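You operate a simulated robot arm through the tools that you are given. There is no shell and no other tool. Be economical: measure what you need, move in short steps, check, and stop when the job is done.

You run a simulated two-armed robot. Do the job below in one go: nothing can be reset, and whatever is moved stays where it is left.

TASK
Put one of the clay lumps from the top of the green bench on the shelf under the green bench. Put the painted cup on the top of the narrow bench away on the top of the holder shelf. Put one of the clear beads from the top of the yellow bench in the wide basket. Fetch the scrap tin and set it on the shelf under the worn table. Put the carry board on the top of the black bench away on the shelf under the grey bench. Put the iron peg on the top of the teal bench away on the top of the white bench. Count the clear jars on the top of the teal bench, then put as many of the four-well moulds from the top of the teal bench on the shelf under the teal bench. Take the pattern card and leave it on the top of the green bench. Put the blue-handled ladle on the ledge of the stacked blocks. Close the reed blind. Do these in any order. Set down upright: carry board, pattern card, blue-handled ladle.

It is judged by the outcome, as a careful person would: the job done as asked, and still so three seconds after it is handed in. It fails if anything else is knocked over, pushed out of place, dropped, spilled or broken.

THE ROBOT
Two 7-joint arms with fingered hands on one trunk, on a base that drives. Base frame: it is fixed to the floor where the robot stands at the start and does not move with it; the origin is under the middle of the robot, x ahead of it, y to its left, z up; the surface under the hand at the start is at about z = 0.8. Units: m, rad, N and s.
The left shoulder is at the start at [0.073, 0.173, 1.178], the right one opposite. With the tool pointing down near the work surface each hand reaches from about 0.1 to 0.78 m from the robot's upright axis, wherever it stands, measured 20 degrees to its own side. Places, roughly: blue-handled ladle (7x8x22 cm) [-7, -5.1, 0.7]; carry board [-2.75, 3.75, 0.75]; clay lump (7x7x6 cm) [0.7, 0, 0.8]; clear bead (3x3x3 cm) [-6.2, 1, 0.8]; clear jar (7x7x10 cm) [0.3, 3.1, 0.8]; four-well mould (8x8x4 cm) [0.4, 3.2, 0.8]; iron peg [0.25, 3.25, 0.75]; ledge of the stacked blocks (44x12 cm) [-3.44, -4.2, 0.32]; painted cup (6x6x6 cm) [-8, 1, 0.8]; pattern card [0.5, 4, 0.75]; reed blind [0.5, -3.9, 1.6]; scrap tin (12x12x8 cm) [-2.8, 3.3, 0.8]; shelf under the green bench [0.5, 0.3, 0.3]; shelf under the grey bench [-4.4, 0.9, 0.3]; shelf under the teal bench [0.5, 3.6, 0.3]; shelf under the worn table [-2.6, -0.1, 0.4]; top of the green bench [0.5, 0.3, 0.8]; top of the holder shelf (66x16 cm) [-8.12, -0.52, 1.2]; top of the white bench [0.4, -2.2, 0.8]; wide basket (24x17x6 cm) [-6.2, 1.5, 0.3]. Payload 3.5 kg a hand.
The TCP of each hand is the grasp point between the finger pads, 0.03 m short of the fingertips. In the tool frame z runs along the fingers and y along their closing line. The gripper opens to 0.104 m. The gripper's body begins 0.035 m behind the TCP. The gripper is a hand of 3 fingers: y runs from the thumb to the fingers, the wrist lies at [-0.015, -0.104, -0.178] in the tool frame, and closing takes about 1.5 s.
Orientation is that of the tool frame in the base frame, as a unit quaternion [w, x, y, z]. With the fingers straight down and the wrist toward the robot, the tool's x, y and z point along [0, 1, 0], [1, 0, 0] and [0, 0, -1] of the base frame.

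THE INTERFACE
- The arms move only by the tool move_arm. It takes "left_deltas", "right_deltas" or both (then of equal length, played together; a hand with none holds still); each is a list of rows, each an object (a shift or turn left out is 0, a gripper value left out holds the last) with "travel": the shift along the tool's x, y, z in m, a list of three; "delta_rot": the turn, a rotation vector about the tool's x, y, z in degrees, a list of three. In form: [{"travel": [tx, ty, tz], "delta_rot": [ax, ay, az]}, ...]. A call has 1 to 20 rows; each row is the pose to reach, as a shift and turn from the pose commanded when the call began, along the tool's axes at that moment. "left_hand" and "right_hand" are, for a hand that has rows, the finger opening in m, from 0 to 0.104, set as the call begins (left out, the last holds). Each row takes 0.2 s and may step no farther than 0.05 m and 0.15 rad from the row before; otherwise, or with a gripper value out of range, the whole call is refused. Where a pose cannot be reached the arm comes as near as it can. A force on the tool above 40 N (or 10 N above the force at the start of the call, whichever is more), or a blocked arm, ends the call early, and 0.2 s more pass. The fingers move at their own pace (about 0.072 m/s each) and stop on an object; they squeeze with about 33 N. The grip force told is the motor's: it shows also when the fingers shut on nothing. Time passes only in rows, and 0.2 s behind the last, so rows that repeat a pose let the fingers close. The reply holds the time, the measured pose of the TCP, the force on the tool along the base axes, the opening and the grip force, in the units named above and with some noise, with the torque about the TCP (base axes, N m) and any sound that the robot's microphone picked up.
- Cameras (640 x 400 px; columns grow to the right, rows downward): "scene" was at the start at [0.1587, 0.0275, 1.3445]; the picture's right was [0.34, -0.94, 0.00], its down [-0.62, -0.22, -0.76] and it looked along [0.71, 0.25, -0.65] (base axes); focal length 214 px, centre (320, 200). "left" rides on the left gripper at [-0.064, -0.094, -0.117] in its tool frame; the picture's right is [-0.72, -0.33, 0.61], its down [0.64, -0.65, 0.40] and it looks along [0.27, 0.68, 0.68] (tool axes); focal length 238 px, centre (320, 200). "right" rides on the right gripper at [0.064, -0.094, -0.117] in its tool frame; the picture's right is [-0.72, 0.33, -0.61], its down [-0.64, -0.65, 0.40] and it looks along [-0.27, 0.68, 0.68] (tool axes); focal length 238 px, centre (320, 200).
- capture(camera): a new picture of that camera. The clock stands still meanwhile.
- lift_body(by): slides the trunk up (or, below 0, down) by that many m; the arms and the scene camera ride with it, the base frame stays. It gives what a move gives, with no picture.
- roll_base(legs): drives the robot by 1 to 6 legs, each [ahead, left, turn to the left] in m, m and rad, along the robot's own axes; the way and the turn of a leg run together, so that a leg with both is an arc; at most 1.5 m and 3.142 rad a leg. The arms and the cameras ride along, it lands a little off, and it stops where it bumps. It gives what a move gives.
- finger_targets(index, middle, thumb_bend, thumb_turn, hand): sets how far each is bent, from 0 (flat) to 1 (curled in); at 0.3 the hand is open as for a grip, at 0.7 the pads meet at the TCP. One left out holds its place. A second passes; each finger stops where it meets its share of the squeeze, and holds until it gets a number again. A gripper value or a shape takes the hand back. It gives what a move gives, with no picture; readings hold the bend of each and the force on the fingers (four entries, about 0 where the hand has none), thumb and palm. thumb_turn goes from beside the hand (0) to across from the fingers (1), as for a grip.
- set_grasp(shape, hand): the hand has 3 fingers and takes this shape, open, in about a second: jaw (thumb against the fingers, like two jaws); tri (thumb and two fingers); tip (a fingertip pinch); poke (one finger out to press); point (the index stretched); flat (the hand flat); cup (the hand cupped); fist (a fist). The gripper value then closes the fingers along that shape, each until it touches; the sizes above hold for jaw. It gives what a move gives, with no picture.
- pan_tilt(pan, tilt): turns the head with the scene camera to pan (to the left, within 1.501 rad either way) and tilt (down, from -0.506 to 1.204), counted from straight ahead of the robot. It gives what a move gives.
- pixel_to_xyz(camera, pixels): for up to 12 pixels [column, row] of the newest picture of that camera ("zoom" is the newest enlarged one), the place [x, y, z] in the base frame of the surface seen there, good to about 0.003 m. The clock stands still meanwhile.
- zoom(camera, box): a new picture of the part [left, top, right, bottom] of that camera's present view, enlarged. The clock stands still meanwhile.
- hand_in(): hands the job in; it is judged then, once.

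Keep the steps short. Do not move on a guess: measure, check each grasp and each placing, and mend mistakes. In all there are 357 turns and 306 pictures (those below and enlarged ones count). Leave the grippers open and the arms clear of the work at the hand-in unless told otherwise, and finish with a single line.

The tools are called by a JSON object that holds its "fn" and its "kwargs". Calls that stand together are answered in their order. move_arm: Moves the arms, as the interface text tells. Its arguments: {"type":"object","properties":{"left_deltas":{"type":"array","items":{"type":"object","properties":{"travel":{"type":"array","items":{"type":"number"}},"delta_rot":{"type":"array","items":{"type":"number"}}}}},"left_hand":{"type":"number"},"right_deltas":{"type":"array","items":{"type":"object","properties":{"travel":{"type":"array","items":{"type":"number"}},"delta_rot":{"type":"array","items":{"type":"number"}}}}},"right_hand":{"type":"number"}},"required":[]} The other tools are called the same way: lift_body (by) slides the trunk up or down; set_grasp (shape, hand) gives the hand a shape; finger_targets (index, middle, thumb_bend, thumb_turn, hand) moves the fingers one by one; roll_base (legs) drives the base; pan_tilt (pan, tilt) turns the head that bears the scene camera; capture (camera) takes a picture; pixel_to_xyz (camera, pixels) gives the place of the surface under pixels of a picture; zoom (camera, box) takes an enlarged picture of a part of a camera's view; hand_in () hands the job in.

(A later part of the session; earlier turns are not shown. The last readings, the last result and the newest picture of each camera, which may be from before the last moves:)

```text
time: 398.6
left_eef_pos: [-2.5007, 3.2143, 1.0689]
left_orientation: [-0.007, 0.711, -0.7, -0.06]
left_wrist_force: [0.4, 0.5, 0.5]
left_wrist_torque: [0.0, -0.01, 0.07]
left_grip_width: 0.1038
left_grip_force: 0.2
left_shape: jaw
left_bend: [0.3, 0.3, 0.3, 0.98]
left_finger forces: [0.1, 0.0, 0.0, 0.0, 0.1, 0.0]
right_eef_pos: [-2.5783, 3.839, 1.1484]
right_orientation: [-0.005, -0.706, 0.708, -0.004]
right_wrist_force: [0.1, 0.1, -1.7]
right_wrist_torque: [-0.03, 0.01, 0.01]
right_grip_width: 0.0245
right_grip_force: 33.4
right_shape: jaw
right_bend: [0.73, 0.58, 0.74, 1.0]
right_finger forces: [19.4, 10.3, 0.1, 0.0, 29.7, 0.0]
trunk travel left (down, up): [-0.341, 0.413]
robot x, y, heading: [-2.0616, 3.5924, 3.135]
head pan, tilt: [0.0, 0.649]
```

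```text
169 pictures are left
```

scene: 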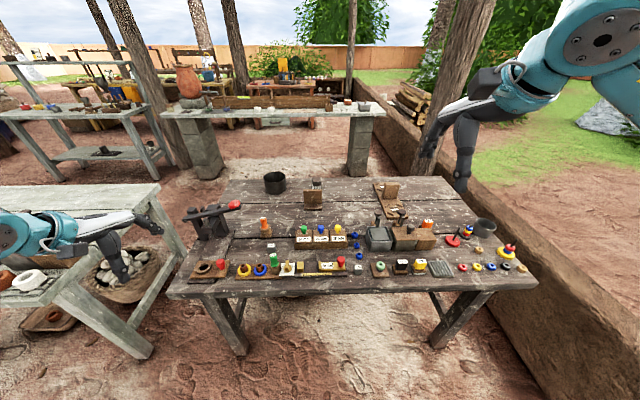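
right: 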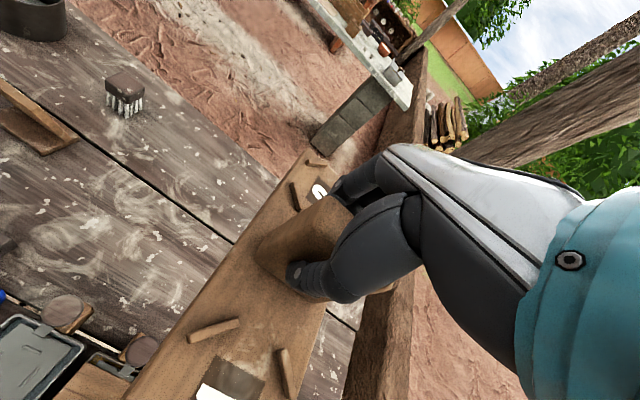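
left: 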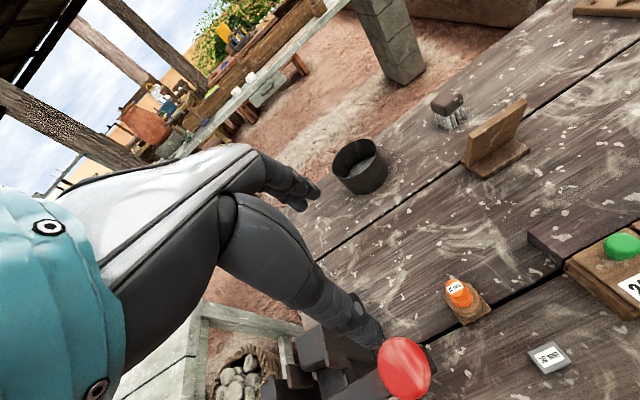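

Board held level. Now the tin with the left hand: centre ≈ (−2.84,3.27), radius ≈0.058, rim z 0.832. I raise and straighten the left hand, then move the base a little.

{"fn": "move_arm", "kwargs": {"left_deltas": [{"travel": [0, 0, -0.03], "delta_rot": [2, 2.7, 0.4]}, {"travel": [0, 0, -0.06], "delta_rot": [4.3, 5.4, 0.8]}, {"travel": [0, 0, -0.06], "delta_rot": [4.3, 5.4, 0.8]}]}}

{"fn": "roll_base", "kwargs": {"legs": [[0.04, 0.13, 0]]}}

{"fn": "capture", "kwargs": {"camera": "left"}}

```text
time: 399.4
left_eef_pos: [-2.4966, 3.2084, 1.1278]
left_orientation: [0.0, 0.707, -0.707, 0.0]
left_wrist_force: [0.1, 0.1, 0.2]
left_wrist_torque: [0.02, -0.02, -0.02]
left_grip_width: 0.1039
left_grip_force: 0.1
left_shape: jaw
left_bend: [0.3, 0.3, 0.3, 0.98]
left_finger forces: [0.0, 0.1, 0.0, 0.0, 0.1, 0.0]
right_eef_pos: [-2.5797, 3.839, 1.147]
right_orientation: [0.005, 0.707, -0.707, 0.005]
right_wrist_force: [-0.2, 0.1, -2.1]
right_wrist_torque: [0.0, 0.04, -0.01]
right_grip_width: 0.0247
right_grip_force: 33.2
right_shape: jaw
right_bend: [0.73, 0.58, 0.74, 1.0]
right_finger forces: [19.4, 10.2, 0.0, 0.0, 29.5, 0.1]
trunk travel left (down, up): [-0.341, 0.413]
robot x, y, heading: [-2.065, 3.5931, 3.138]
head pan, tilt: [0.0, 0.649]
```

```text
time: 400.7
left_eef_pos: [-2.537, 3.0761, 1.1273]
left_orientation: [-0.001, 0.707, -0.707, 0.001]
left_wrist_force: [0.1, 0.3, -0.8]
left_wrist_torque: [-0.01, 0.0, 0.01]
left_grip_width: 0.1038
left_grip_force: 0.1
left_shape: jaw
left_bend: [0.3, 0.3, 0.3, 0.98]
left_finger forces: [0.0, 0.1, 0.0, 0.0, 0.1, 0.1]
right_eef_pos: [-2.6186, 3.7075, 1.1479]
right_orientation: [0.005, 0.708, -0.706, 0.004]
right_wrist_force: [0.5, -0.3, -3.1]
right_wrist_torque: [-0.03, 0.04, 0.01]
right_grip_width: 0.0244
right_grip_force: 32.9
right_shape: jaw
right_bend: [0.73, 0.58, 0.74, 1.0]
right_finger forces: [19.4, 10.2, 0.1, 0.1, 29.6, 0.0]
trunk travel left (down, up): [-0.341, 0.413]
robot x, y, heading: [-2.1005, 3.4665, 3.141]
head pan, tilt: [0.0, 0.649]
```

```text
168 pictures are left
```

left: 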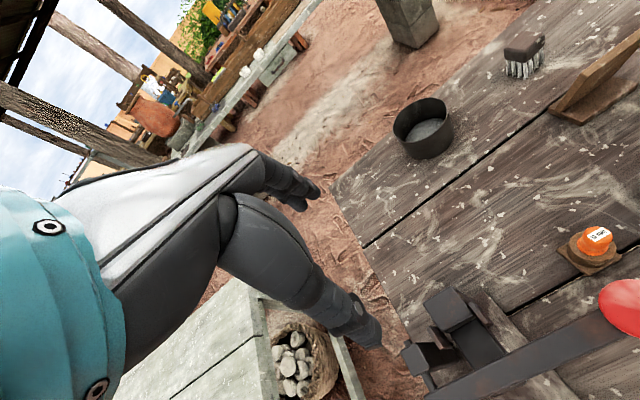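

I move the left hand over the tin's near rim, staying at z≈1.0.

{"fn": "move_arm", "kwargs": {"left_deltas": [{"travel": [-0.03, 0.035, 0]}, {"travel": [-0.06, 0.07, 0]}, {"travel": [-0.09, 0.105, 0]}, {"travel": [-0.12, 0.14, 0.01]}, {"travel": [-0.15, 0.175, 0.03]}, {"travel": [-0.175, 0.21, 0.05]}, {"travel": [-0.194, 0.245, 0.07]}, {"travel": [-0.194, 0.248, 0.11]}]}}

{"fn": "capture", "kwargs": {"camera": "left"}}

```text
refused: row 5 steps farther than a row can; nothing moved
```

```text
167 pictures are left
```

left: 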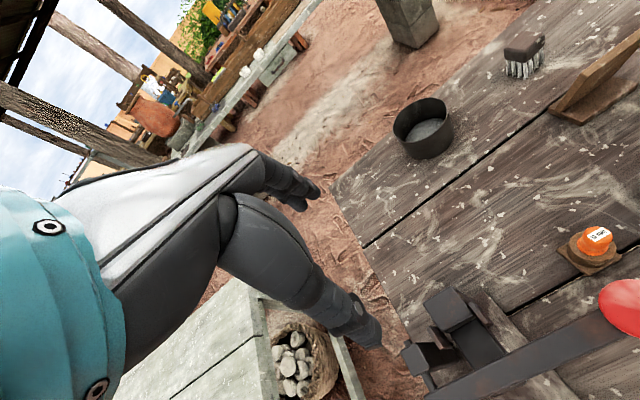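

{"fn": "move_arm", "kwargs": {"left_deltas": [{"travel": [-0.025, 0.03, 0]}, {"travel": [-0.05, 0.06, 0]}, {"travel": [-0.075, 0.09, 0]}, {"travel": [-0.1, 0.12, 0]}, {"travel": [-0.125, 0.15, 0.01]}, {"travel": [-0.15, 0.18, 0.03]}, {"travel": [-0.175, 0.21, 0.05]}, {"travel": [-0.194, 0.24, 0.075]}, {"travel": [-0.194, 0.248, 0.11]}]}}

{"fn": "capture", "kwargs": {"camera": "left"}}

```text
time: 402.7
left_eef_pos: [-2.7859, 3.2706, 1.0184]
left_orientation: [0.002, 0.708, -0.706, 0.0]
left_wrist_force: [0.9, -0.1, 0.0]
left_wrist_torque: [0.02, 0.03, -0.01]
left_grip_width: 0.1037
left_grip_force: 0.1
left_shape: jaw
left_bend: [0.3, 0.3, 0.3, 0.98]
left_finger forces: [0.1, 0.0, 0.1, 0.0, 0.1, 0.1]
right_eef_pos: [-2.6194, 3.708, 1.148]
right_orientation: [0.005, 0.708, -0.707, 0.005]
right_wrist_force: [-0.7, -0.9, -1.9]
right_wrist_torque: [-0.01, 0.0, -0.01]
right_grip_width: 0.0244
right_grip_force: 33.1
right_shape: jaw
right_bend: [0.73, 0.58, 0.74, 1.0]
right_finger forces: [19.4, 10.2, 0.0, 0.0, 29.5, 0.0]
trunk travel left (down, up): [-0.341, 0.413]
robot x, y, heading: [-2.1038, 3.4609, 3.141]
head pan, tilt: [0.0, 0.649]
```

```text
166 pictures are left
```

left: 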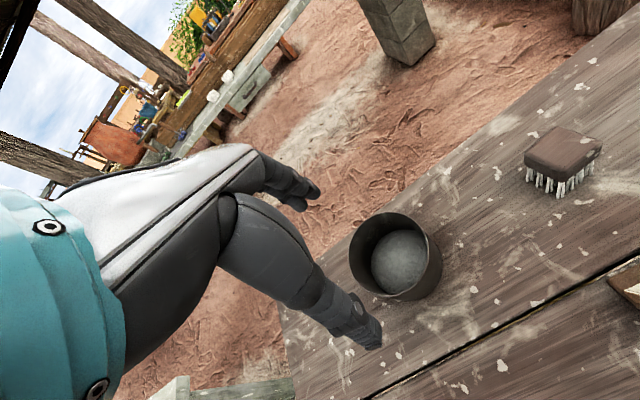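

I measure the tin's rim and contents.

{"fn": "pixel_to_xyz", "kwargs": {"camera": "left", "pixels": [[350, 255], [372, 218], [405, 215], [427, 245], [410, 285], [375, 292], [358, 280], [398, 260], [420, 240]]}}

{"fn": "zoom", "kwargs": {"camera": "left", "box": [320, 190, 470, 310]}}

```text
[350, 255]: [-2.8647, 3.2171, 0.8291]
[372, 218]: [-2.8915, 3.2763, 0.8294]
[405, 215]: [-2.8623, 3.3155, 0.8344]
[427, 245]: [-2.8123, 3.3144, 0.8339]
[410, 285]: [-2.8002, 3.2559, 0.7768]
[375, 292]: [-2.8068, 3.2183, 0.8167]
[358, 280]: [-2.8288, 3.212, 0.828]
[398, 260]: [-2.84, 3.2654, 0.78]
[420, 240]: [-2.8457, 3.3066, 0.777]
```

```text
3.33 times, centred on (395, 250) of left
```

zoom: 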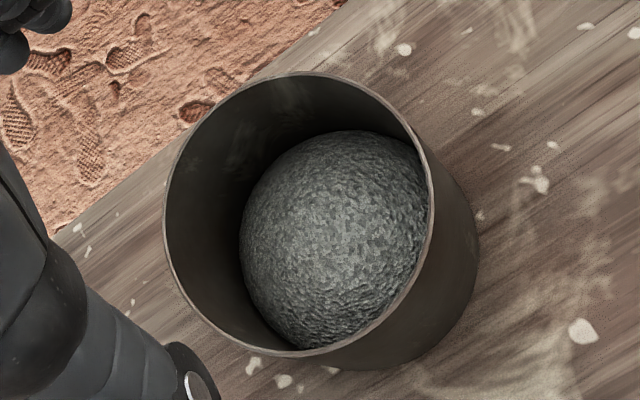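

Tin centre (−2.838,3.265), radius 0.055; near rim at x≈−2.783. I lower the left hand so that fingers go inside and the thumb outside.

{"fn": "move_arm", "kwargs": {"left_deltas": [{"travel": [0.003, -0.002, 0.04]}, {"travel": [0.005, -0.003, 0.08]}, {"travel": [0.005, -0.003, 0.12]}, {"travel": [0.005, -0.003, 0.15]}, {"travel": [0.005, -0.003, 0.165]}]}}

{"fn": "capture", "kwargs": {"camera": "left"}}

```text
time: 403.9
left_eef_pos: [-2.7807, 3.2679, 0.8531]
left_orientation: [0.0, 0.708, -0.706, 0.0]
left_wrist_force: [-0.7, -1.3, 0.5]
left_wrist_torque: [-0.02, -0.06, -0.01]
left_grip_width: 0.1035
left_grip_force: 0.0
left_shape: jaw
left_bend: [0.3, 0.3, 0.3, 0.98]
left_finger forces: [0.0, 0.1, 0.0, 0.0, 0.0, 0.0]
right_eef_pos: [-2.6202, 3.7081, 1.1467]
right_orientation: [0.005, 0.708, -0.707, 0.005]
right_wrist_force: [0.1, 0.1, -1.8]
right_wrist_torque: [-0.01, 0.01, -0.01]
right_grip_width: 0.0247
right_grip_force: 33.0
right_shape: jaw
right_bend: [0.73, 0.58, 0.74, 1.0]
right_finger forces: [19.4, 10.2, 0.0, 0.1, 29.7, 0.0]
trunk travel left (down, up): [-0.341, 0.413]
robot x, y, heading: [-2.103, 3.4635, 3.141]
head pan, tilt: [0.0, 0.649]
```

```text
164 pictures are left
```

left: 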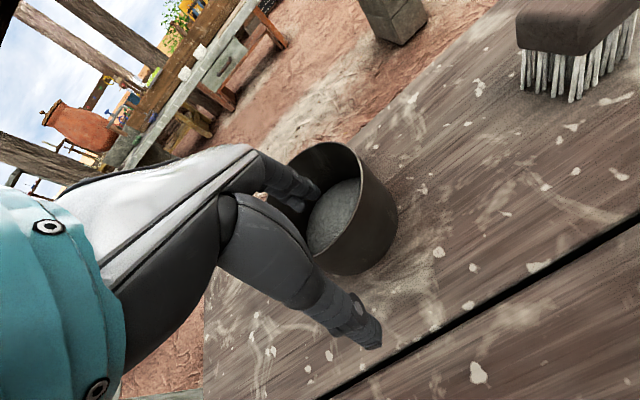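

Fingers inside, thumb outside. I lower 0.028 and close on the wall.

{"fn": "move_arm", "kwargs": {"left_deltas": [{"travel": [0, 0, 0.015]}, {"travel": [0, 0, 0.028]}, {"travel": [0, 0, 0.028]}]}}

{"fn": "move_arm", "kwargs": {"left_deltas": [{"travel": [0, 0, 0]}, {"travel": [0, 0, 0]}, {"travel": [0, 0, 0]}, {"travel": [0, 0, 0]}, {"travel": [0, 0, 0]}, {"travel": [0, 0, 0]}, {"travel": [0, 0, 0]}, {"travel": [0, 0, 0]}], "left_hand": 0.0}}

{"fn": "capture", "kwargs": {"camera": "left"}}

```text
time: 404.7
left_eef_pos: [-2.7812, 3.2668, 0.826]
left_orientation: [0.0, 0.708, -0.706, 0.0]
left_wrist_force: [0.1, -0.8, -0.5]
left_wrist_torque: [0.02, 0.0, 0.0]
left_grip_width: 0.1037
left_grip_force: 0.1
left_shape: jaw
left_bend: [0.3, 0.3, 0.3, 0.98]
left_finger forces: [0.0, 0.0, 0.0, 0.1, 0.1, 0.1]
right_eef_pos: [-2.6208, 3.709, 1.148]
right_orientation: [0.005, 0.707, -0.707, 0.004]
right_wrist_force: [-0.2, -0.3, -2.4]
right_wrist_torque: [-0.06, -0.04, 0.0]
right_grip_width: 0.0243
right_grip_force: 32.9
right_shape: jaw
right_bend: [0.73, 0.58, 0.74, 1.0]
right_finger forces: [19.3, 10.2, 0.1, 0.1, 29.6, 0.1]
trunk travel left (down, up): [-0.341, 0.413]
robot x, y, heading: [-2.1005, 3.4626, 3.144]
head pan, tilt: [0.0, 0.649]
```

```text
time: 406.5
left_eef_pos: [-2.7818, 3.2666, 0.8243]
left_orientation: [-0.001, 0.708, -0.707, 0.001]
left_wrist_force: [-0.4, -0.1, 0.1]
left_wrist_torque: [0.0, 0.03, 0.02]
left_grip_width: 0.0001
left_grip_force: 33.3
left_shape: jaw
left_bend: [0.7, 0.72, 0.68, 1.0]
left_finger forces: [20.6, 8.2, 0.0, 0.0, 28.8, 0.0]
right_eef_pos: [-2.6197, 3.7083, 1.1481]
right_orientation: [0.005, 0.708, -0.706, 0.005]
right_wrist_force: [-0.8, -0.2, -2.3]
right_wrist_torque: [-0.01, 0.02, -0.03]
right_grip_width: 0.0243
right_grip_force: 33.4
right_shape: jaw
right_bend: [0.73, 0.58, 0.74, 1.0]
right_finger forces: [19.3, 10.2, 0.0, 0.1, 29.6, 0.0]
trunk travel left (down, up): [-0.341, 0.413]
robot x, y, heading: [-2.1044, 3.4637, 3.141]
head pan, tilt: [0.0, 0.649]
```

```text
163 pictures are left
```

left: 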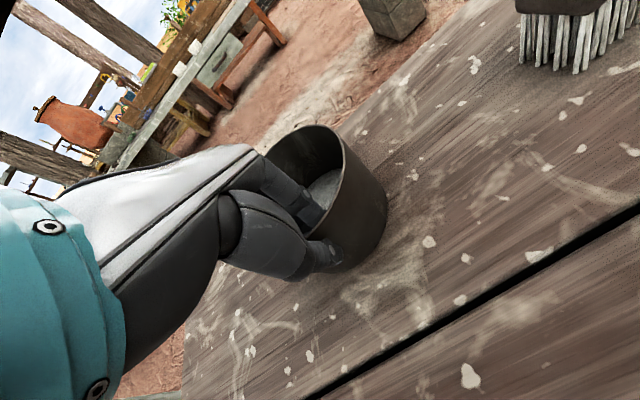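

Gripping the wall. I lift slowly and check that it stays level.

{"fn": "move_arm", "kwargs": {"left_deltas": [{"travel": [0, 0, -0.015]}, {"travel": [0, 0, -0.03]}, {"travel": [0, 0, -0.05]}, {"travel": [0, 0, -0.08]}, {"travel": [0, 0, -0.11]}]}}

{"fn": "capture", "kwargs": {"camera": "left"}}

```text
time: 407.7
left_eef_pos: [-2.7814, 3.2662, 0.9354]
left_orientation: [0.001, 0.707, -0.707, 0.002]
left_wrist_force: [-0.1, 0.0, -2.8]
left_wrist_torque: [-0.03, -0.05, 0.0]
left_grip_width: 0.0001
left_grip_force: 32.7
left_shape: jaw
left_bend: [0.7, 0.66, 0.69, 1.0]
left_finger forces: [20.8, 10.3, 0.1, 0.0, 30.8, 0.1]
right_eef_pos: [-2.6203, 3.7081, 1.1468]
right_orientation: [0.005, 0.708, -0.706, 0.005]
right_wrist_force: [-0.2, 0.0, -2.2]
right_wrist_torque: [0.01, 0.04, 0.06]
right_grip_width: 0.0247
right_grip_force: 32.8
right_shape: jaw
right_bend: [0.73, 0.58, 0.74, 1.0]
right_finger forces: [19.4, 10.2, 0.0, 0.0, 29.6, 0.0]
trunk travel left (down, up): [-0.341, 0.413]
robot x, y, heading: [-2.1011, 3.4625, 3.143]
head pan, tilt: [0.0, 0.649]
```

```text
162 pictures are left
```

left: 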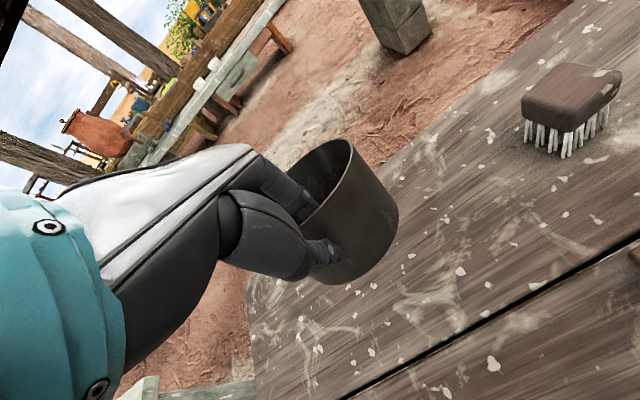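

The tin seems to have drooped a bit at the far side. I measure its rim tilt.

{"fn": "zoom", "kwargs": {"camera": "left", "box": [270, 120, 430, 300]}}

{"fn": "pixel_to_xyz", "kwargs": {"camera": "left", "pixels": [[290, 165], [320, 145], [349, 143], [353, 160], [340, 200], [325, 230], [395, 200], [370, 270], [340, 283], [397, 230]]}}

```text
2.22 times, centred on (350, 210) of left
```

zoom: 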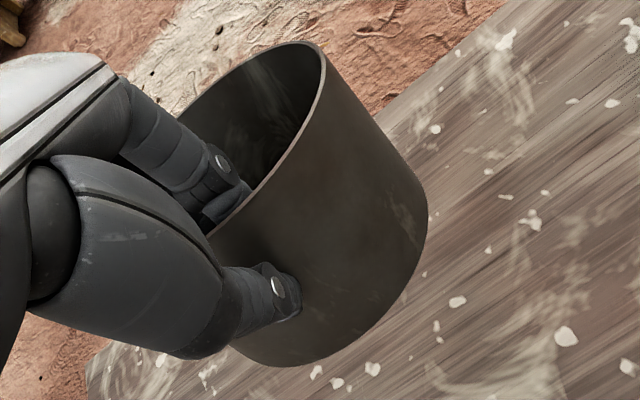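

```text
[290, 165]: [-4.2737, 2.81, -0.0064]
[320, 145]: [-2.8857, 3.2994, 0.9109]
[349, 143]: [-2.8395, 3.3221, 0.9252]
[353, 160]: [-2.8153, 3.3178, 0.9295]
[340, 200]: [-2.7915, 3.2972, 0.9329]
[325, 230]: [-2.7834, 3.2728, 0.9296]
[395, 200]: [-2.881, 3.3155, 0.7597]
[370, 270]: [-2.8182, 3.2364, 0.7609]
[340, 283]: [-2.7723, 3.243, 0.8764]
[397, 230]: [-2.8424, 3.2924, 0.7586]
```

Tilt about 11° (far side low). I compensate by pitching the hand 10°, and raise and retract.

{"fn": "move_arm", "kwargs": {"left_deltas": [{"travel": [0, 0, -0.03], "delta_rot": [-4, 0, 0]}, {"travel": [0, 0, -0.06], "delta_rot": [-8, 0, 0]}, {"travel": [0, -0.02, -0.09], "delta_rot": [-11, 0, 0]}, {"travel": [0, -0.05, -0.12], "delta_rot": [-11, 0, 0]}, {"travel": [0, -0.09, -0.14], "delta_rot": [-11, 0, 0]}, {"travel": [0, -0.13, -0.15], "delta_rot": [-11, 0, 0]}, {"travel": [0, -0.17, -0.15], "delta_rot": [-11, 0, 0]}]}}

{"fn": "capture", "kwargs": {"camera": "left"}}

{"fn": "capture", "kwargs": {"camera": "scene"}}

```text
time: 409.3
left_eef_pos: [-2.61, 3.2674, 1.0866]
left_orientation: [0.067, 0.705, -0.703, -0.067]
left_wrist_force: [0.6, 0.2, -1.8]
left_wrist_torque: [0.02, -0.08, -0.01]
left_grip_width: 0.0
left_grip_force: 32.7
left_shape: jaw
left_bend: [0.7, 0.66, 0.69, 1.0]
left_finger forces: [20.7, 10.3, 0.0, 0.0, 30.8, 0.1]
right_eef_pos: [-2.6193, 3.7082, 1.1471]
right_orientation: [0.005, 0.708, -0.706, 0.005]
right_wrist_force: [-0.8, -0.2, -2.3]
right_wrist_torque: [-0.02, -0.02, 0.0]
right_grip_width: 0.0247
right_grip_force: 32.7
right_shape: jaw
right_bend: [0.73, 0.58, 0.74, 1.0]
right_finger forces: [19.3, 10.3, 0.0, 0.1, 29.8, 0.1]
trunk travel left (down, up): [-0.341, 0.413]
robot x, y, heading: [-2.1014, 3.4618, 3.141]
head pan, tilt: [0.0, 0.649]
```

```text
160 pictures are left
```

left: 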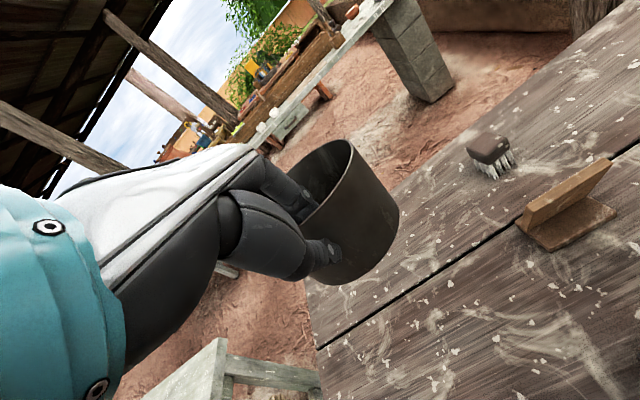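

```text
159 pictures are left
```

scene: 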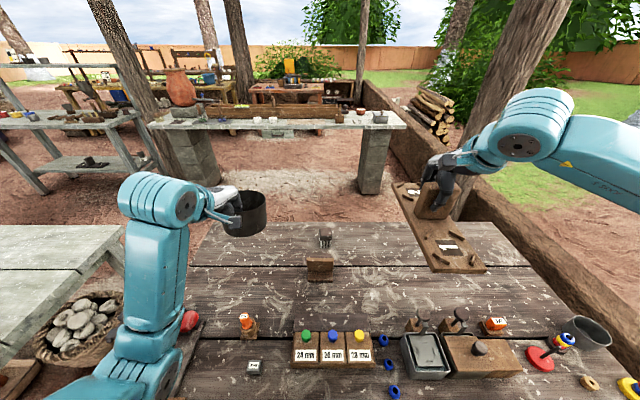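

Both are held level. I back out 0.8 m, then strafe left (south) toward the worn table.

{"fn": "roll_base", "kwargs": {"legs": [[-0.8, 0, 0]]}}

{"fn": "roll_base", "kwargs": {"legs": [[0, 1.4, 0], [0, 1.4, 0], [0, 0.6, 0]]}}

{"fn": "capture", "kwargs": {"camera": "scene"}}

```text
time: 413.6
left_eef_pos: [-1.815, 3.2658, 1.0858]
left_orientation: [-0.068, -0.704, 0.704, 0.068]
left_wrist_force: [1.4, 0.1, -2.2]
left_wrist_torque: [0.0, -0.07, 0.02]
left_grip_width: 0.0
left_grip_force: 32.8
left_shape: jaw
left_bend: [0.7, 0.66, 0.69, 1.0]
left_finger forces: [20.6, 10.3, 0.1, 0.0, 30.9, 0.1]
right_eef_pos: [-1.8236, 3.7075, 1.1475]
right_orientation: [-0.005, -0.706, 0.708, -0.005]
right_wrist_force: [0.0, -0.7, -2.0]
right_wrist_torque: [-0.04, 0.0, 0.01]
right_grip_width: 0.0245
right_grip_force: 33.1
right_shape: jaw
right_bend: [0.73, 0.58, 0.74, 1.0]
right_finger forces: [19.3, 10.1, 0.0, 0.0, 29.7, 0.1]
trunk travel left (down, up): [-0.341, 0.413]
robot x, y, heading: [-1.3057, 3.4588, 3.14]
head pan, tilt: [0.0, 0.649]
```

```text
time: 430.2
left_eef_pos: [-1.8814, -0.1374, 1.085]
left_orientation: [-0.067, -0.696, 0.711, 0.068]
left_wrist_force: [-0.4, -0.1, -1.5]
left_wrist_torque: [-0.02, -0.08, 0.03]
left_grip_width: 0.0
left_grip_force: 32.5
left_shape: jaw
left_bend: [0.7, 0.66, 0.69, 1.0]
left_finger forces: [20.7, 10.3, 0.1, 0.0, 30.8, 0.0]
right_eef_pos: [-1.8807, 0.3044, 1.1481]
right_orientation: [-0.005, -0.699, 0.715, -0.005]
right_wrist_force: [-0.2, 0.0, -2.1]
right_wrist_torque: [-0.03, -0.03, -0.01]
right_grip_width: 0.0246
right_grip_force: 32.6
right_shape: jaw
right_bend: [0.73, 0.58, 0.74, 1.0]
right_finger forces: [19.5, 10.3, 0.0, 0.0, 29.6, 0.0]
trunk travel left (down, up): [-0.341, 0.413]
robot x, y, heading: [-1.366, 0.0444, 3.12]
head pan, tilt: [0.0, 0.649]
```

```text
158 pictures are left
```

scene: 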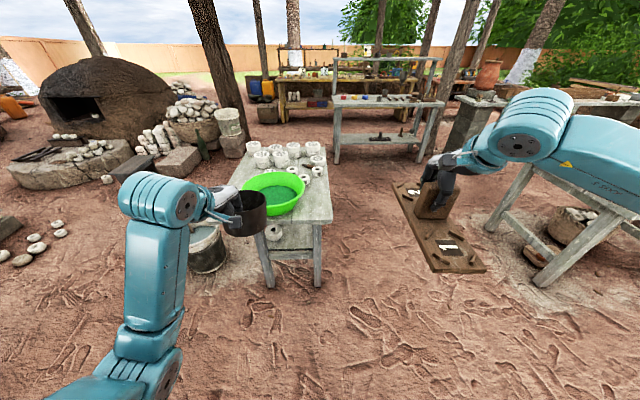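

I see the worn table with its shelf. I measure edges and what stands on the shelf.

{"fn": "zoom", "kwargs": {"camera": "scene", "box": [180, 130, 360, 300]}}

{"fn": "pixel_to_xyz", "kwargs": {"camera": "scene", "pixels": [[260, 220], [330, 222], [330, 185], [290, 240], [310, 243], [290, 260], [275, 235], [315, 232], [318, 260], [270, 285], [300, 250], [240, 175]]}}

```text
2.35 times, centred on (270, 215) of scene
```

zoom: 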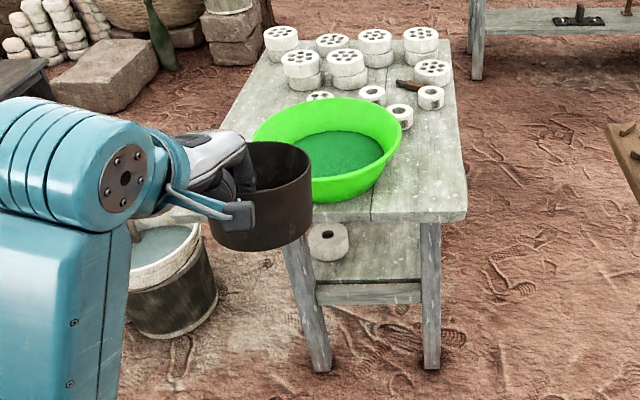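

```text
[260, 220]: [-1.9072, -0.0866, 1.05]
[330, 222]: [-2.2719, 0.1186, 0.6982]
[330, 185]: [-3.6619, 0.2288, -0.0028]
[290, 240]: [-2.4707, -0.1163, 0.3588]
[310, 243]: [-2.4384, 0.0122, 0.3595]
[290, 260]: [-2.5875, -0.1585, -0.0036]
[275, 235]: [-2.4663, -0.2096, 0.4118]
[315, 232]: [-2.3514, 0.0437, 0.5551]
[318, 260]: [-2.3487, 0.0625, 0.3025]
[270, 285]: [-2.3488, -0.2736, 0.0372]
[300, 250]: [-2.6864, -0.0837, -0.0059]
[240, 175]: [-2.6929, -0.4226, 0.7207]
```

The shelf (z 0.36) has a free place at its east end (y≈−0.06), between a white ring (y −0.21) and the leg (y 0.06). I bring the left arm into its side-low posture, turning about the vertical so that the tin stays level.

{"fn": "move_arm", "kwargs": {"left_deltas": [{"travel": [0.034, -0.02, 0.014], "delta_rot": [0, 0.89, -4.58]}, {"travel": [0.068, -0.04, 0.029], "delta_rot": [0, 1.79, -9.16]}, {"travel": [0.102, -0.06, 0.043], "delta_rot": [0, 2.68, -13.7]}, {"travel": [0.136, -0.081, 0.058], "delta_rot": [0, 3.57, -18.3]}, {"travel": [0.17, -0.101, 0.072], "delta_rot": [0, 4.47, -22.9]}, {"travel": [0.204, -0.121, 0.086], "delta_rot": [0, 5.36, -27.5]}, {"travel": [0.238, -0.141, 0.101], "delta_rot": [0, 6.25, -32.1]}, {"travel": [0.272, -0.161, 0.115], "delta_rot": [0, 7.15, -36.6]}, {"travel": [0.306, -0.181, 0.13], "delta_rot": [0, 8.04, -41.2]}, {"travel": [0.34, -0.201, 0.144], "delta_rot": [0, 8.93, -45.8]}, {"travel": [0.374, -0.221, 0.158], "delta_rot": [0, 9.83, -50.4]}, {"travel": [0.408, -0.242, 0.173], "delta_rot": [0, 10.7, -55]}, {"travel": [0.442, -0.262, 0.187], "delta_rot": [0, 11.6, -59.5]}, {"travel": [0.476, -0.282, 0.202], "delta_rot": [0, 12.5, -64.1]}, {"travel": [0.51, -0.302, 0.216], "delta_rot": [0, 13.4, -68.7]}]}}

{"fn": "capture", "kwargs": {"camera": "left"}}

```text
time: 433.4
left_eef_pos: [-1.6357, -0.6543, 0.816]
left_orientation: [0.094, 0.978, -0.183, -0.017]
left_wrist_force: [0.4, -0.1, -1.2]
left_wrist_torque: [0.09, -0.05, -0.02]
left_grip_width: 0.0002
left_grip_force: 33.3
left_shape: jaw
left_bend: [0.7, 0.66, 0.69, 1.0]
left_finger forces: [20.1, 10.0, 0.0, 0.0, 30.0, 0.0]
right_eef_pos: [-1.8817, 0.3038, 1.1468]
right_orientation: [-0.005, -0.699, 0.715, -0.005]
right_wrist_force: [0.5, 0.0, -2.5]
right_wrist_torque: [-0.02, -0.02, 0.01]
right_grip_width: 0.0245
right_grip_force: 33.0
right_shape: jaw
right_bend: [0.73, 0.58, 0.74, 1.0]
right_finger forces: [19.5, 10.1, 0.0, 0.0, 29.7, 0.0]
trunk travel left (down, up): [-0.341, 0.413]
robot x, y, heading: [-1.3677, 0.0528, 3.114]
head pan, tilt: [0.0, 0.649]
```

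```text
156 pictures are left
```

left: 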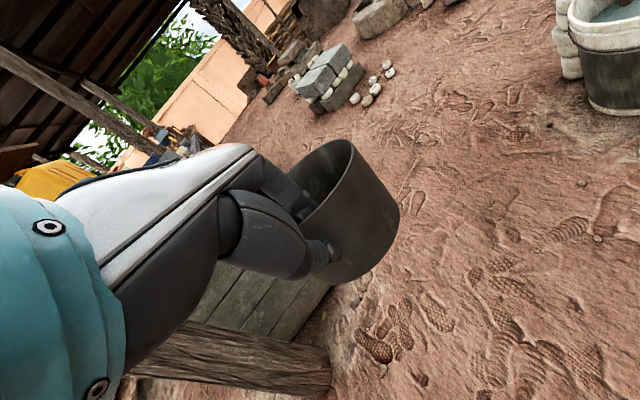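

Reached. I lower the arm 0.15 in that posture.

{"fn": "move_arm", "kwargs": {"left_deltas": [{"travel": [0, -0.007, 0.037]}, {"travel": [0, -0.014, 0.074]}, {"travel": [0, -0.021, 0.11]}, {"travel": [0, -0.029, 0.147]}]}}

{"fn": "pan_tilt", "kwargs": {"pan": 0.9, "tilt": 0.7}}

{"fn": "capture", "kwargs": {"camera": "scene"}}

```text
time: 434.4
left_eef_pos: [-1.6367, -0.6527, 0.6657]
left_orientation: [0.094, 0.978, -0.185, -0.017]
left_wrist_force: [0.7, -1.0, -0.8]
left_wrist_torque: [0.06, -0.04, -0.02]
left_grip_width: 0.0
left_grip_force: 33.0
left_shape: jaw
left_bend: [0.7, 0.66, 0.69, 1.0]
left_finger forces: [19.9, 10.3, 0.0, 0.0, 30.0, 0.0]
right_eef_pos: [-1.8801, 0.3053, 1.1469]
right_orientation: [-0.006, -0.699, 0.715, -0.005]
right_wrist_force: [0.7, 0.0, -2.2]
right_wrist_torque: [-0.02, -0.02, -0.01]
right_grip_width: 0.024
right_grip_force: 32.9
right_shape: jaw
right_bend: [0.73, 0.58, 0.74, 1.0]
right_finger forces: [19.4, 10.1, 0.1, 0.1, 29.7, 0.1]
trunk travel left (down, up): [-0.341, 0.413]
robot x, y, heading: [-1.3652, 0.0511, 3.115]
head pan, tilt: [0.0, 0.649]
```

```text
time: 435.6
left_eef_pos: [-1.6363, -0.6522, 0.666]
left_orientation: [0.095, 0.978, -0.184, -0.017]
left_wrist_force: [0.5, 0.5, -0.7]
left_wrist_torque: [0.06, 0.0, 0.02]
left_grip_width: 0.0001
left_grip_force: 33.3
left_shape: jaw
left_bend: [0.7, 0.66, 0.69, 1.0]
left_finger forces: [19.9, 10.4, 0.1, 0.1, 29.9, 0.1]
right_eef_pos: [-1.8796, 0.3046, 1.1467]
right_orientation: [-0.005, -0.699, 0.715, -0.005]
right_wrist_force: [0.7, -0.5, -1.8]
right_wrist_torque: [0.0, -0.01, 0.0]
right_grip_width: 0.0247
right_grip_force: 33.1
right_shape: jaw
right_bend: [0.73, 0.58, 0.74, 1.0]
right_finger forces: [19.4, 10.2, 0.0, 0.1, 29.6, 0.1]
trunk travel left (down, up): [-0.341, 0.413]
robot x, y, heading: [-1.3689, 0.0479, 3.119]
head pan, tilt: [0.901, 0.7]
```

```text
155 pictures are left
```

scene: 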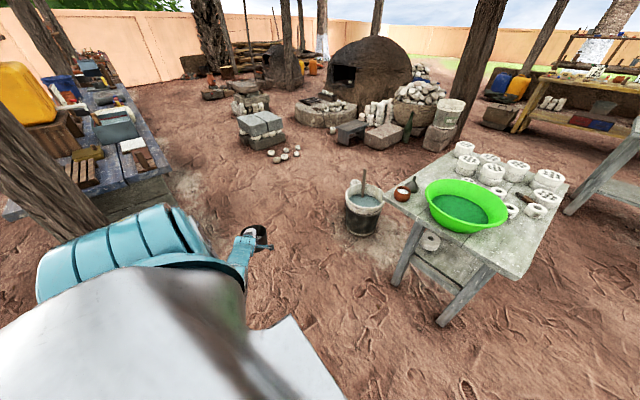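

The low posture works. I back off 0.2 m, turn right 1.206 rad so the tin points west at the table end, and lower the trunk.

{"fn": "roll_base", "kwargs": {"legs": [[-0.22, 0, 0], [0, 0, -1.206]]}}

{"fn": "lift_body", "kwargs": {"by": -0.205}}

{"fn": "pan_tilt", "kwargs": {"pan": 1.25, "tilt": 0.6}}

{"fn": "capture", "kwargs": {"camera": "scene"}}

{"fn": "capture", "kwargs": {"camera": "left"}}

```text
time: 440.3
left_eef_pos: [-1.8982, 0.0486, 0.6661]
left_orientation: [-0.067, -0.699, 0.709, 0.067]
left_wrist_force: [-0.1, 0.5, -1.8]
left_wrist_torque: [0.02, -0.06, 0.03]
left_grip_width: 0.0001
left_grip_force: 32.9
left_shape: jaw
left_bend: [0.7, 0.66, 0.7, 1.0]
left_finger forces: [19.6, 9.8, 0.0, 0.0, 29.2, 0.0]
right_eef_pos: [-1.0884, 0.612, 1.1469]
right_orientation: [-0.006, -0.166, 0.986, -0.001]
right_wrist_force: [-0.7, 0.4, -2.4]
right_wrist_torque: [-0.01, -0.01, -0.04]
right_grip_width: 0.0246
right_grip_force: 32.9
right_shape: jaw
right_bend: [0.73, 0.58, 0.74, 1.0]
right_finger forces: [19.3, 9.9, 0.1, 0.0, 29.2, 0.0]
trunk travel left (down, up): [-0.341, 0.413]
robot x, y, heading: [-1.1512, 0.0444, 1.906]
head pan, tilt: [0.901, 0.7]
```

```text
time: 442.5
left_eef_pos: [-1.8992, 0.0487, 0.4616]
left_orientation: [-0.068, -0.699, 0.709, 0.068]
left_wrist_force: [-0.3, -0.6, -2.8]
left_wrist_torque: [0.0, -0.05, 0.01]
left_grip_width: 0.0001
left_grip_force: 33.1
left_shape: jaw
left_bend: [0.7, 0.66, 0.7, 1.0]
left_finger forces: [19.6, 10.1, 0.0, 0.0, 29.4, 0.0]
right_eef_pos: [-1.0868, 0.6116, 0.9423]
right_orientation: [-0.006, -0.167, 0.986, -0.002]
right_wrist_force: [0.7, -0.1, -3.5]
right_wrist_torque: [0.01, 0.02, -0.01]
right_grip_width: 0.0242
right_grip_force: 33.2
right_shape: jaw
right_bend: [0.73, 0.58, 0.74, 1.0]
right_finger forces: [19.3, 10.0, 0.0, 0.1, 29.2, 0.0]
trunk travel left (down, up): [-0.136, 0.618]
robot x, y, heading: [-1.151, 0.039, 1.906]
head pan, tilt: [0.901, 0.7]
```

```text
time: 443.4
left_eef_pos: [-1.8998, 0.0491, 0.4609]
left_orientation: [-0.068, -0.699, 0.709, 0.068]
left_wrist_force: [0.3, 0.0, -1.8]
left_wrist_torque: [-0.02, -0.05, 0.0]
left_grip_width: 0.0
left_grip_force: 32.8
left_shape: jaw
left_bend: [0.7, 0.66, 0.7, 1.0]
left_finger forces: [19.6, 10.1, 0.0, 0.0, 29.5, 0.1]
right_eef_pos: [-1.0883, 0.6118, 0.9425]
right_orientation: [-0.007, -0.167, 0.986, -0.002]
right_wrist_force: [-0.4, 1.3, -2.6]
right_wrist_torque: [-0.02, 0.04, 0.03]
right_grip_width: 0.0246
right_grip_force: 32.5
right_shape: jaw
right_bend: [0.73, 0.58, 0.74, 1.0]
right_finger forces: [19.3, 10.0, 0.0, 0.0, 29.2, 0.0]
trunk travel left (down, up): [-0.136, 0.618]
robot x, y, heading: [-1.148, 0.047, 1.902]
head pan, tilt: [1.25, 0.6]
```

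```text
154 pictures are left
```

scene: 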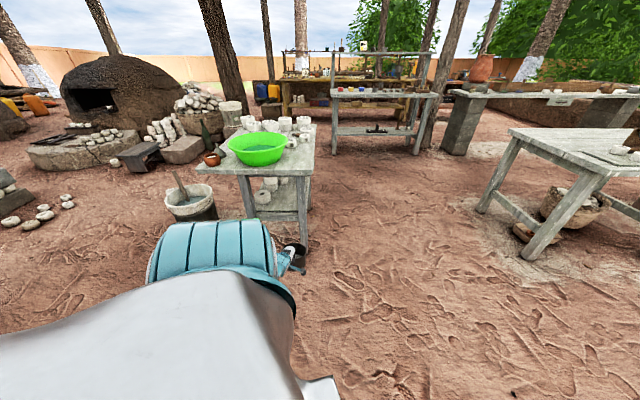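

```text
153 pictures are left
```

left: 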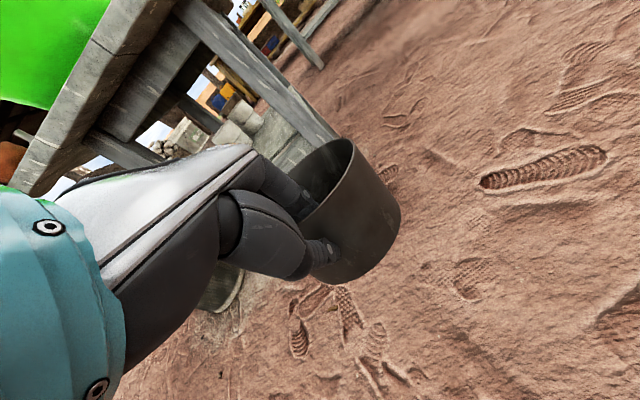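

I zoom on the shelf end and measure the free place.

{"fn": "zoom", "kwargs": {"camera": "scene", "box": [210, 110, 340, 250]}}

{"fn": "pixel_to_xyz", "kwargs": {"camera": "scene", "pixels": [[262, 198], [270, 184], [275, 205], [290, 205], [290, 195], [303, 200], [247, 195], [285, 212], [290, 174], [312, 165], [300, 185], [240, 172]]}}

```text
2.86 times, centred on (275, 180) of scene
```

zoom: 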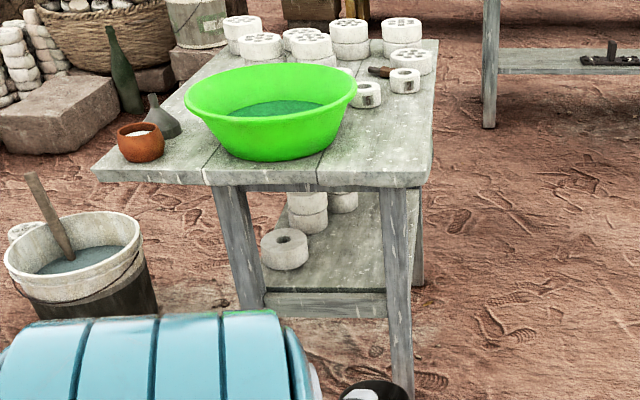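

```text
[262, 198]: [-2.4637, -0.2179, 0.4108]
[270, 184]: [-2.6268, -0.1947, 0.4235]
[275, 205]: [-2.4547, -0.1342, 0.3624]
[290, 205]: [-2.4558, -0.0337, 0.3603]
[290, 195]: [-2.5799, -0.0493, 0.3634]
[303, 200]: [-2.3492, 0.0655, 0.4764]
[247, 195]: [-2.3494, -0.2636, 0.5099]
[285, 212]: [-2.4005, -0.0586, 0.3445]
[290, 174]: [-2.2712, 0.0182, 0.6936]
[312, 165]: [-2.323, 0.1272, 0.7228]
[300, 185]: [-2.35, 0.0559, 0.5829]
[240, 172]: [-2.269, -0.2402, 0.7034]
```

Free place confirmed. I lower 1.4 cm, align in y, and slide in partway.

{"fn": "lift_body", "kwargs": {"by": -0.014}}

{"fn": "roll_base", "kwargs": {"legs": [[-0.103, 0.0356, 0], [0.114, 0.328, 0]]}}

{"fn": "capture", "kwargs": {"camera": "left"}}

{"fn": "capture", "kwargs": {"camera": "scene"}}

```text
time: 444.0
left_eef_pos: [-1.8995, 0.0481, 0.4473]
left_orientation: [-0.068, -0.699, 0.709, 0.068]
left_wrist_force: [0.1, -0.7, -0.9]
left_wrist_torque: [-0.05, -0.1, -0.02]
left_grip_width: 0.0002
left_grip_force: 33.1
left_shape: jaw
left_bend: [0.7, 0.66, 0.7, 1.0]
left_finger forces: [19.4, 10.0, 0.0, 0.1, 29.3, 0.1]
right_eef_pos: [-1.0886, 0.6126, 0.9286]
right_orientation: [-0.007, -0.167, 0.986, -0.001]
right_wrist_force: [0.7, 0.0, -2.0]
right_wrist_torque: [-0.03, 0.03, 0.03]
right_grip_width: 0.0241
right_grip_force: 32.7
right_shape: jaw
right_bend: [0.73, 0.58, 0.74, 1.0]
right_finger forces: [19.3, 10.0, 0.1, 0.0, 29.2, 0.0]
trunk travel left (down, up): [-0.122, 0.632]
robot x, y, heading: [-1.1498, 0.0414, 1.904]
head pan, tilt: [1.25, 0.6]
```

```text
time: 447.0
left_eef_pos: [-2.2461, -0.0598, 0.4465]
left_orientation: [-0.068, -0.7, 0.708, 0.068]
left_wrist_force: [-0.2, -0.2, -2.5]
left_wrist_torque: [0.0, -0.09, -0.02]
left_grip_width: 0.0001
left_grip_force: 32.4
left_shape: jaw
left_bend: [0.7, 0.66, 0.7, 1.0]
left_finger forces: [19.6, 10.2, 0.1, 0.1, 29.6, 0.0]
right_eef_pos: [-1.4355, 0.505, 0.9284]
right_orientation: [-0.007, -0.166, 0.986, -0.001]
right_wrist_force: [0.2, 0.0, -1.8]
right_wrist_torque: [0.0, 0.01, 0.03]
right_grip_width: 0.0245
right_grip_force: 32.6
right_shape: jaw
right_bend: [0.73, 0.58, 0.74, 1.0]
right_finger forces: [19.3, 10.0, 0.0, 0.1, 29.4, 0.1]
trunk travel left (down, up): [-0.122, 0.632]
robot x, y, heading: [-1.4972, -0.0623, 1.902]
head pan, tilt: [1.25, 0.6]
```

```text
151 pictures are left
```

left: 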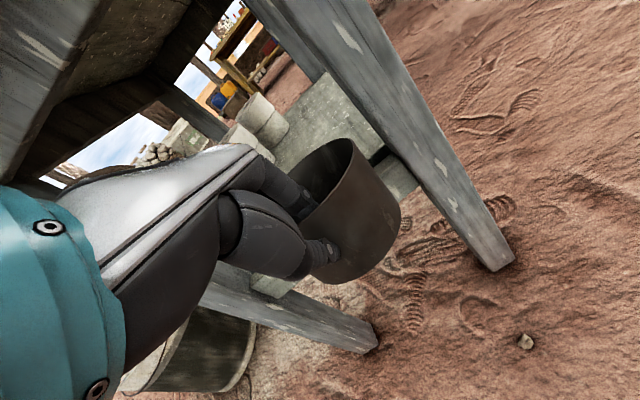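

```text
150 pictures are left
```

scene: 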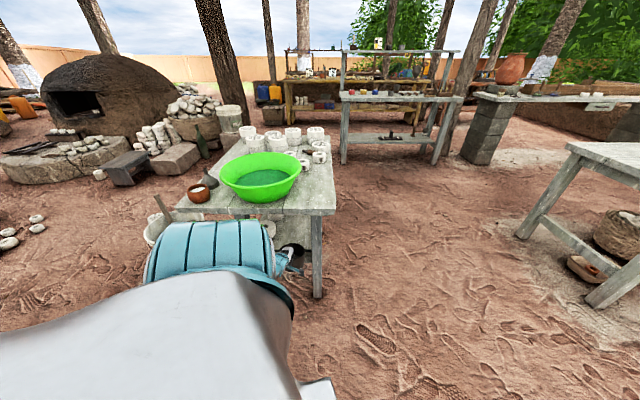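

The tin is between the legs at shelf level. I go in another 0.17 m.

{"fn": "roll_base", "kwargs": {"legs": [[0.033, 0.095, 0]]}}

{"fn": "roll_base", "kwargs": {"legs": [[0.0235, 0.068, 0]]}}

{"fn": "capture", "kwargs": {"camera": "left"}}

```text
time: 448.2
left_eef_pos: [-2.3456, -0.0597, 0.4481]
left_orientation: [-0.068, -0.699, 0.708, 0.068]
left_wrist_force: [0.1, 0.5, -2.1]
left_wrist_torque: [0.01, -0.07, 0.0]
left_grip_width: 0.0
left_grip_force: 32.6
left_shape: jaw
left_bend: [0.7, 0.66, 0.7, 1.0]
left_finger forces: [19.6, 10.3, 0.0, 0.0, 29.5, 0.0]
right_eef_pos: [-1.5352, 0.5053, 0.9277]
right_orientation: [-0.007, -0.167, 0.986, -0.001]
right_wrist_force: [-0.2, -0.4, -2.6]
right_wrist_torque: [0.0, -0.01, 0.0]
right_grip_width: 0.0245
right_grip_force: 33.3
right_shape: jaw
right_bend: [0.73, 0.58, 0.74, 1.0]
right_finger forces: [19.3, 10.0, 0.1, 0.0, 29.2, 0.0]
trunk travel left (down, up): [-0.122, 0.632]
robot x, y, heading: [-1.5972, -0.066, 1.902]
head pan, tilt: [1.25, 0.6]
```

```text
time: 449.2
left_eef_pos: [-2.4181, -0.0595, 0.4469]
left_orientation: [-0.068, -0.699, 0.708, 0.067]
left_wrist_force: [0.8, 0.2, -2.0]
left_wrist_torque: [-0.01, -0.09, -0.01]
left_grip_width: 0.0
left_grip_force: 32.9
left_shape: jaw
left_bend: [0.7, 0.66, 0.7, 1.0]
left_finger forces: [19.6, 10.1, 0.0, 0.0, 29.5, 0.0]
right_eef_pos: [-1.6081, 0.5038, 0.9275]
right_orientation: [-0.007, -0.167, 0.986, -0.002]
right_wrist_force: [-0.4, 0.2, -1.9]
right_wrist_torque: [-0.02, -0.01, -0.04]
right_grip_width: 0.0246
right_grip_force: 33.0
right_shape: jaw
right_bend: [0.73, 0.58, 0.74, 1.0]
right_finger forces: [19.3, 9.9, 0.0, 0.0, 29.2, 0.0]
trunk travel left (down, up): [-0.122, 0.632]
robot x, y, heading: [-1.6672, -0.0669, 1.907]
head pan, tilt: [1.25, 0.6]
```

```text
149 pictures are left
```

left: 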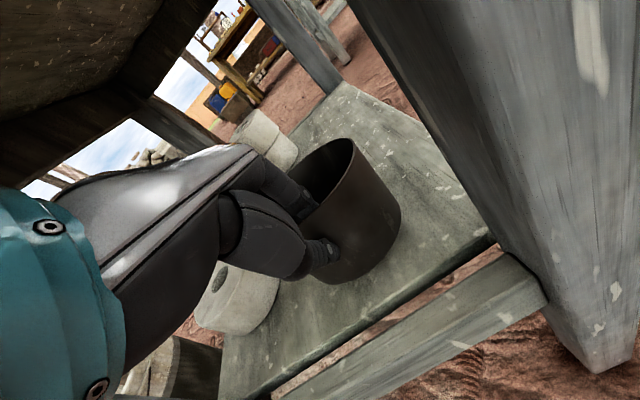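

Over the shelf. I lower slowly 0.015 and then more until contact shows.

{"fn": "lift_body", "kwargs": {"by": -0.014}}

{"fn": "lift_body", "kwargs": {"by": -0.005}}

{"fn": "capture", "kwargs": {"camera": "left"}}

{"fn": "pixel_to_xyz", "kwargs": {"camera": "left", "pixels": [[345, 282], [380, 255], [397, 225], [300, 320], [400, 290], [325, 225]]}}

```text
time: 449.8
left_eef_pos: [-2.418, -0.0594, 0.4349]
left_orientation: [-0.067, -0.7, 0.708, 0.068]
left_wrist_force: [-0.4, -0.9, -1.4]
left_wrist_torque: [-0.02, 0.0, 0.05]
left_grip_width: 0.0
left_grip_force: 33.0
left_shape: jaw
left_bend: [0.7, 0.66, 0.7, 1.0]
left_finger forces: [19.2, 9.9, 0.0, 0.0, 28.8, 0.1]
right_eef_pos: [-1.6065, 0.5041, 0.9157]
right_orientation: [-0.007, -0.167, 0.986, -0.001]
right_wrist_force: [0.3, -0.1, -1.7]
right_wrist_torque: [-0.01, 0.03, 0.02]
right_grip_width: 0.0243
right_grip_force: 33.0
right_shape: jaw
right_bend: [0.73, 0.58, 0.74, 1.0]
right_finger forces: [19.3, 10.0, 0.1, 0.0, 29.3, 0.1]
trunk travel left (down, up): [-0.108, 0.646]
robot x, y, heading: [-1.6671, -0.0621, 1.904]
head pan, tilt: [1.25, 0.6]
```

```text
time: 450.4
left_eef_pos: [-2.4179, -0.0587, 0.4278]
left_orientation: [-0.068, -0.699, 0.708, 0.067]
left_wrist_force: [-0.3, 0.2, -0.5]
left_wrist_torque: [0.04, 0.0, 0.01]
left_grip_width: 0.0001
left_grip_force: 32.6
left_shape: jaw
left_bend: [0.7, 0.66, 0.69, 1.0]
left_finger forces: [19.4, 9.6, 0.0, 0.0, 28.6, 0.0]
right_eef_pos: [-1.607, 0.5048, 0.9091]
right_orientation: [-0.007, -0.166, 0.986, -0.001]
right_wrist_force: [-0.1, -0.3, -2.9]
right_wrist_torque: [0.0, 0.01, -0.02]
right_grip_width: 0.0244
right_grip_force: 33.0
right_shape: jaw
right_bend: [0.73, 0.58, 0.74, 1.0]
right_finger forces: [19.2, 10.0, 0.0, 0.0, 29.3, 0.0]
trunk travel left (down, up): [-0.103, 0.651]
robot x, y, heading: [-1.6679, -0.0641, 1.902]
head pan, tilt: [1.25, 0.6]
```

```text
148 pictures are left
```

left: 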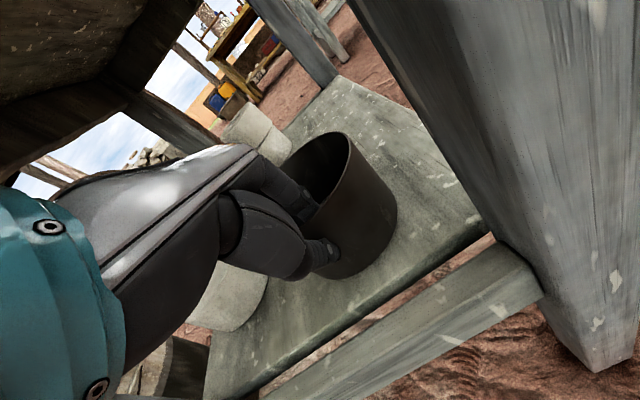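

```text
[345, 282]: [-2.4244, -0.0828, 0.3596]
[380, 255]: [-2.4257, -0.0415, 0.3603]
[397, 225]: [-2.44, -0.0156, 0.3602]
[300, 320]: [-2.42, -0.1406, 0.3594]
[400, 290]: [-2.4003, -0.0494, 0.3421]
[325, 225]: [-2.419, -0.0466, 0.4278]
```

The tin rests (weight gone), fully on the shelf. I open the hand.

{"fn": "move_arm", "kwargs": {"left_deltas": [{"travel": [0, 0, 0]}, {"travel": [0, 0, 0]}, {"travel": [0, 0, 0]}, {"travel": [0, 0, 0]}, {"travel": [0, 0, 0]}, {"travel": [0, 0, 0]}], "left_hand": 0.07}}

{"fn": "capture", "kwargs": {"camera": "left"}}

```text
time: 451.8
left_eef_pos: [-2.4172, -0.0596, 0.4273]
left_orientation: [-0.068, -0.699, 0.708, 0.067]
left_wrist_force: [-0.3, -0.3, 0.0]
left_wrist_torque: [-0.01, 0.05, 0.0]
left_grip_width: 0.0699
left_grip_force: 0.0
left_shape: jaw
left_bend: [0.28, 0.38, 0.6, 1.0]
left_finger forces: [0.0, 0.0, 0.1, 0.0, 0.0, 0.0]
right_eef_pos: [-1.6059, 0.5049, 0.9098]
right_orientation: [-0.006, -0.167, 0.986, -0.001]
right_wrist_force: [-0.1, -0.6, -3.5]
right_wrist_torque: [0.01, 0.03, -0.04]
right_grip_width: 0.0244
right_grip_force: 33.3
right_shape: jaw
right_bend: [0.73, 0.58, 0.74, 1.0]
right_finger forces: [19.3, 9.9, 0.0, 0.0, 29.1, 0.0]
trunk travel left (down, up): [-0.103, 0.651]
robot x, y, heading: [-1.6677, -0.0649, 1.907]
head pan, tilt: [1.25, 0.6]
```

```text
147 pictures are left
```

left: 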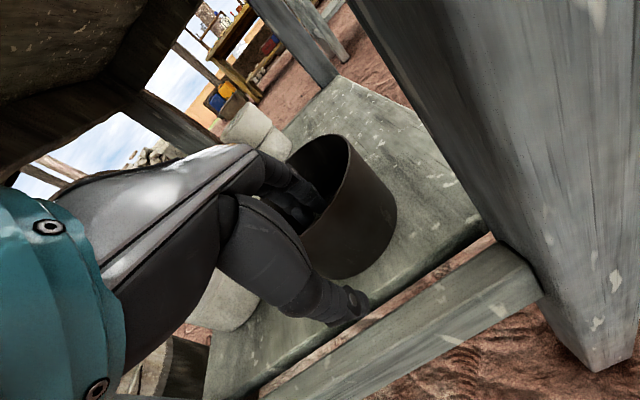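

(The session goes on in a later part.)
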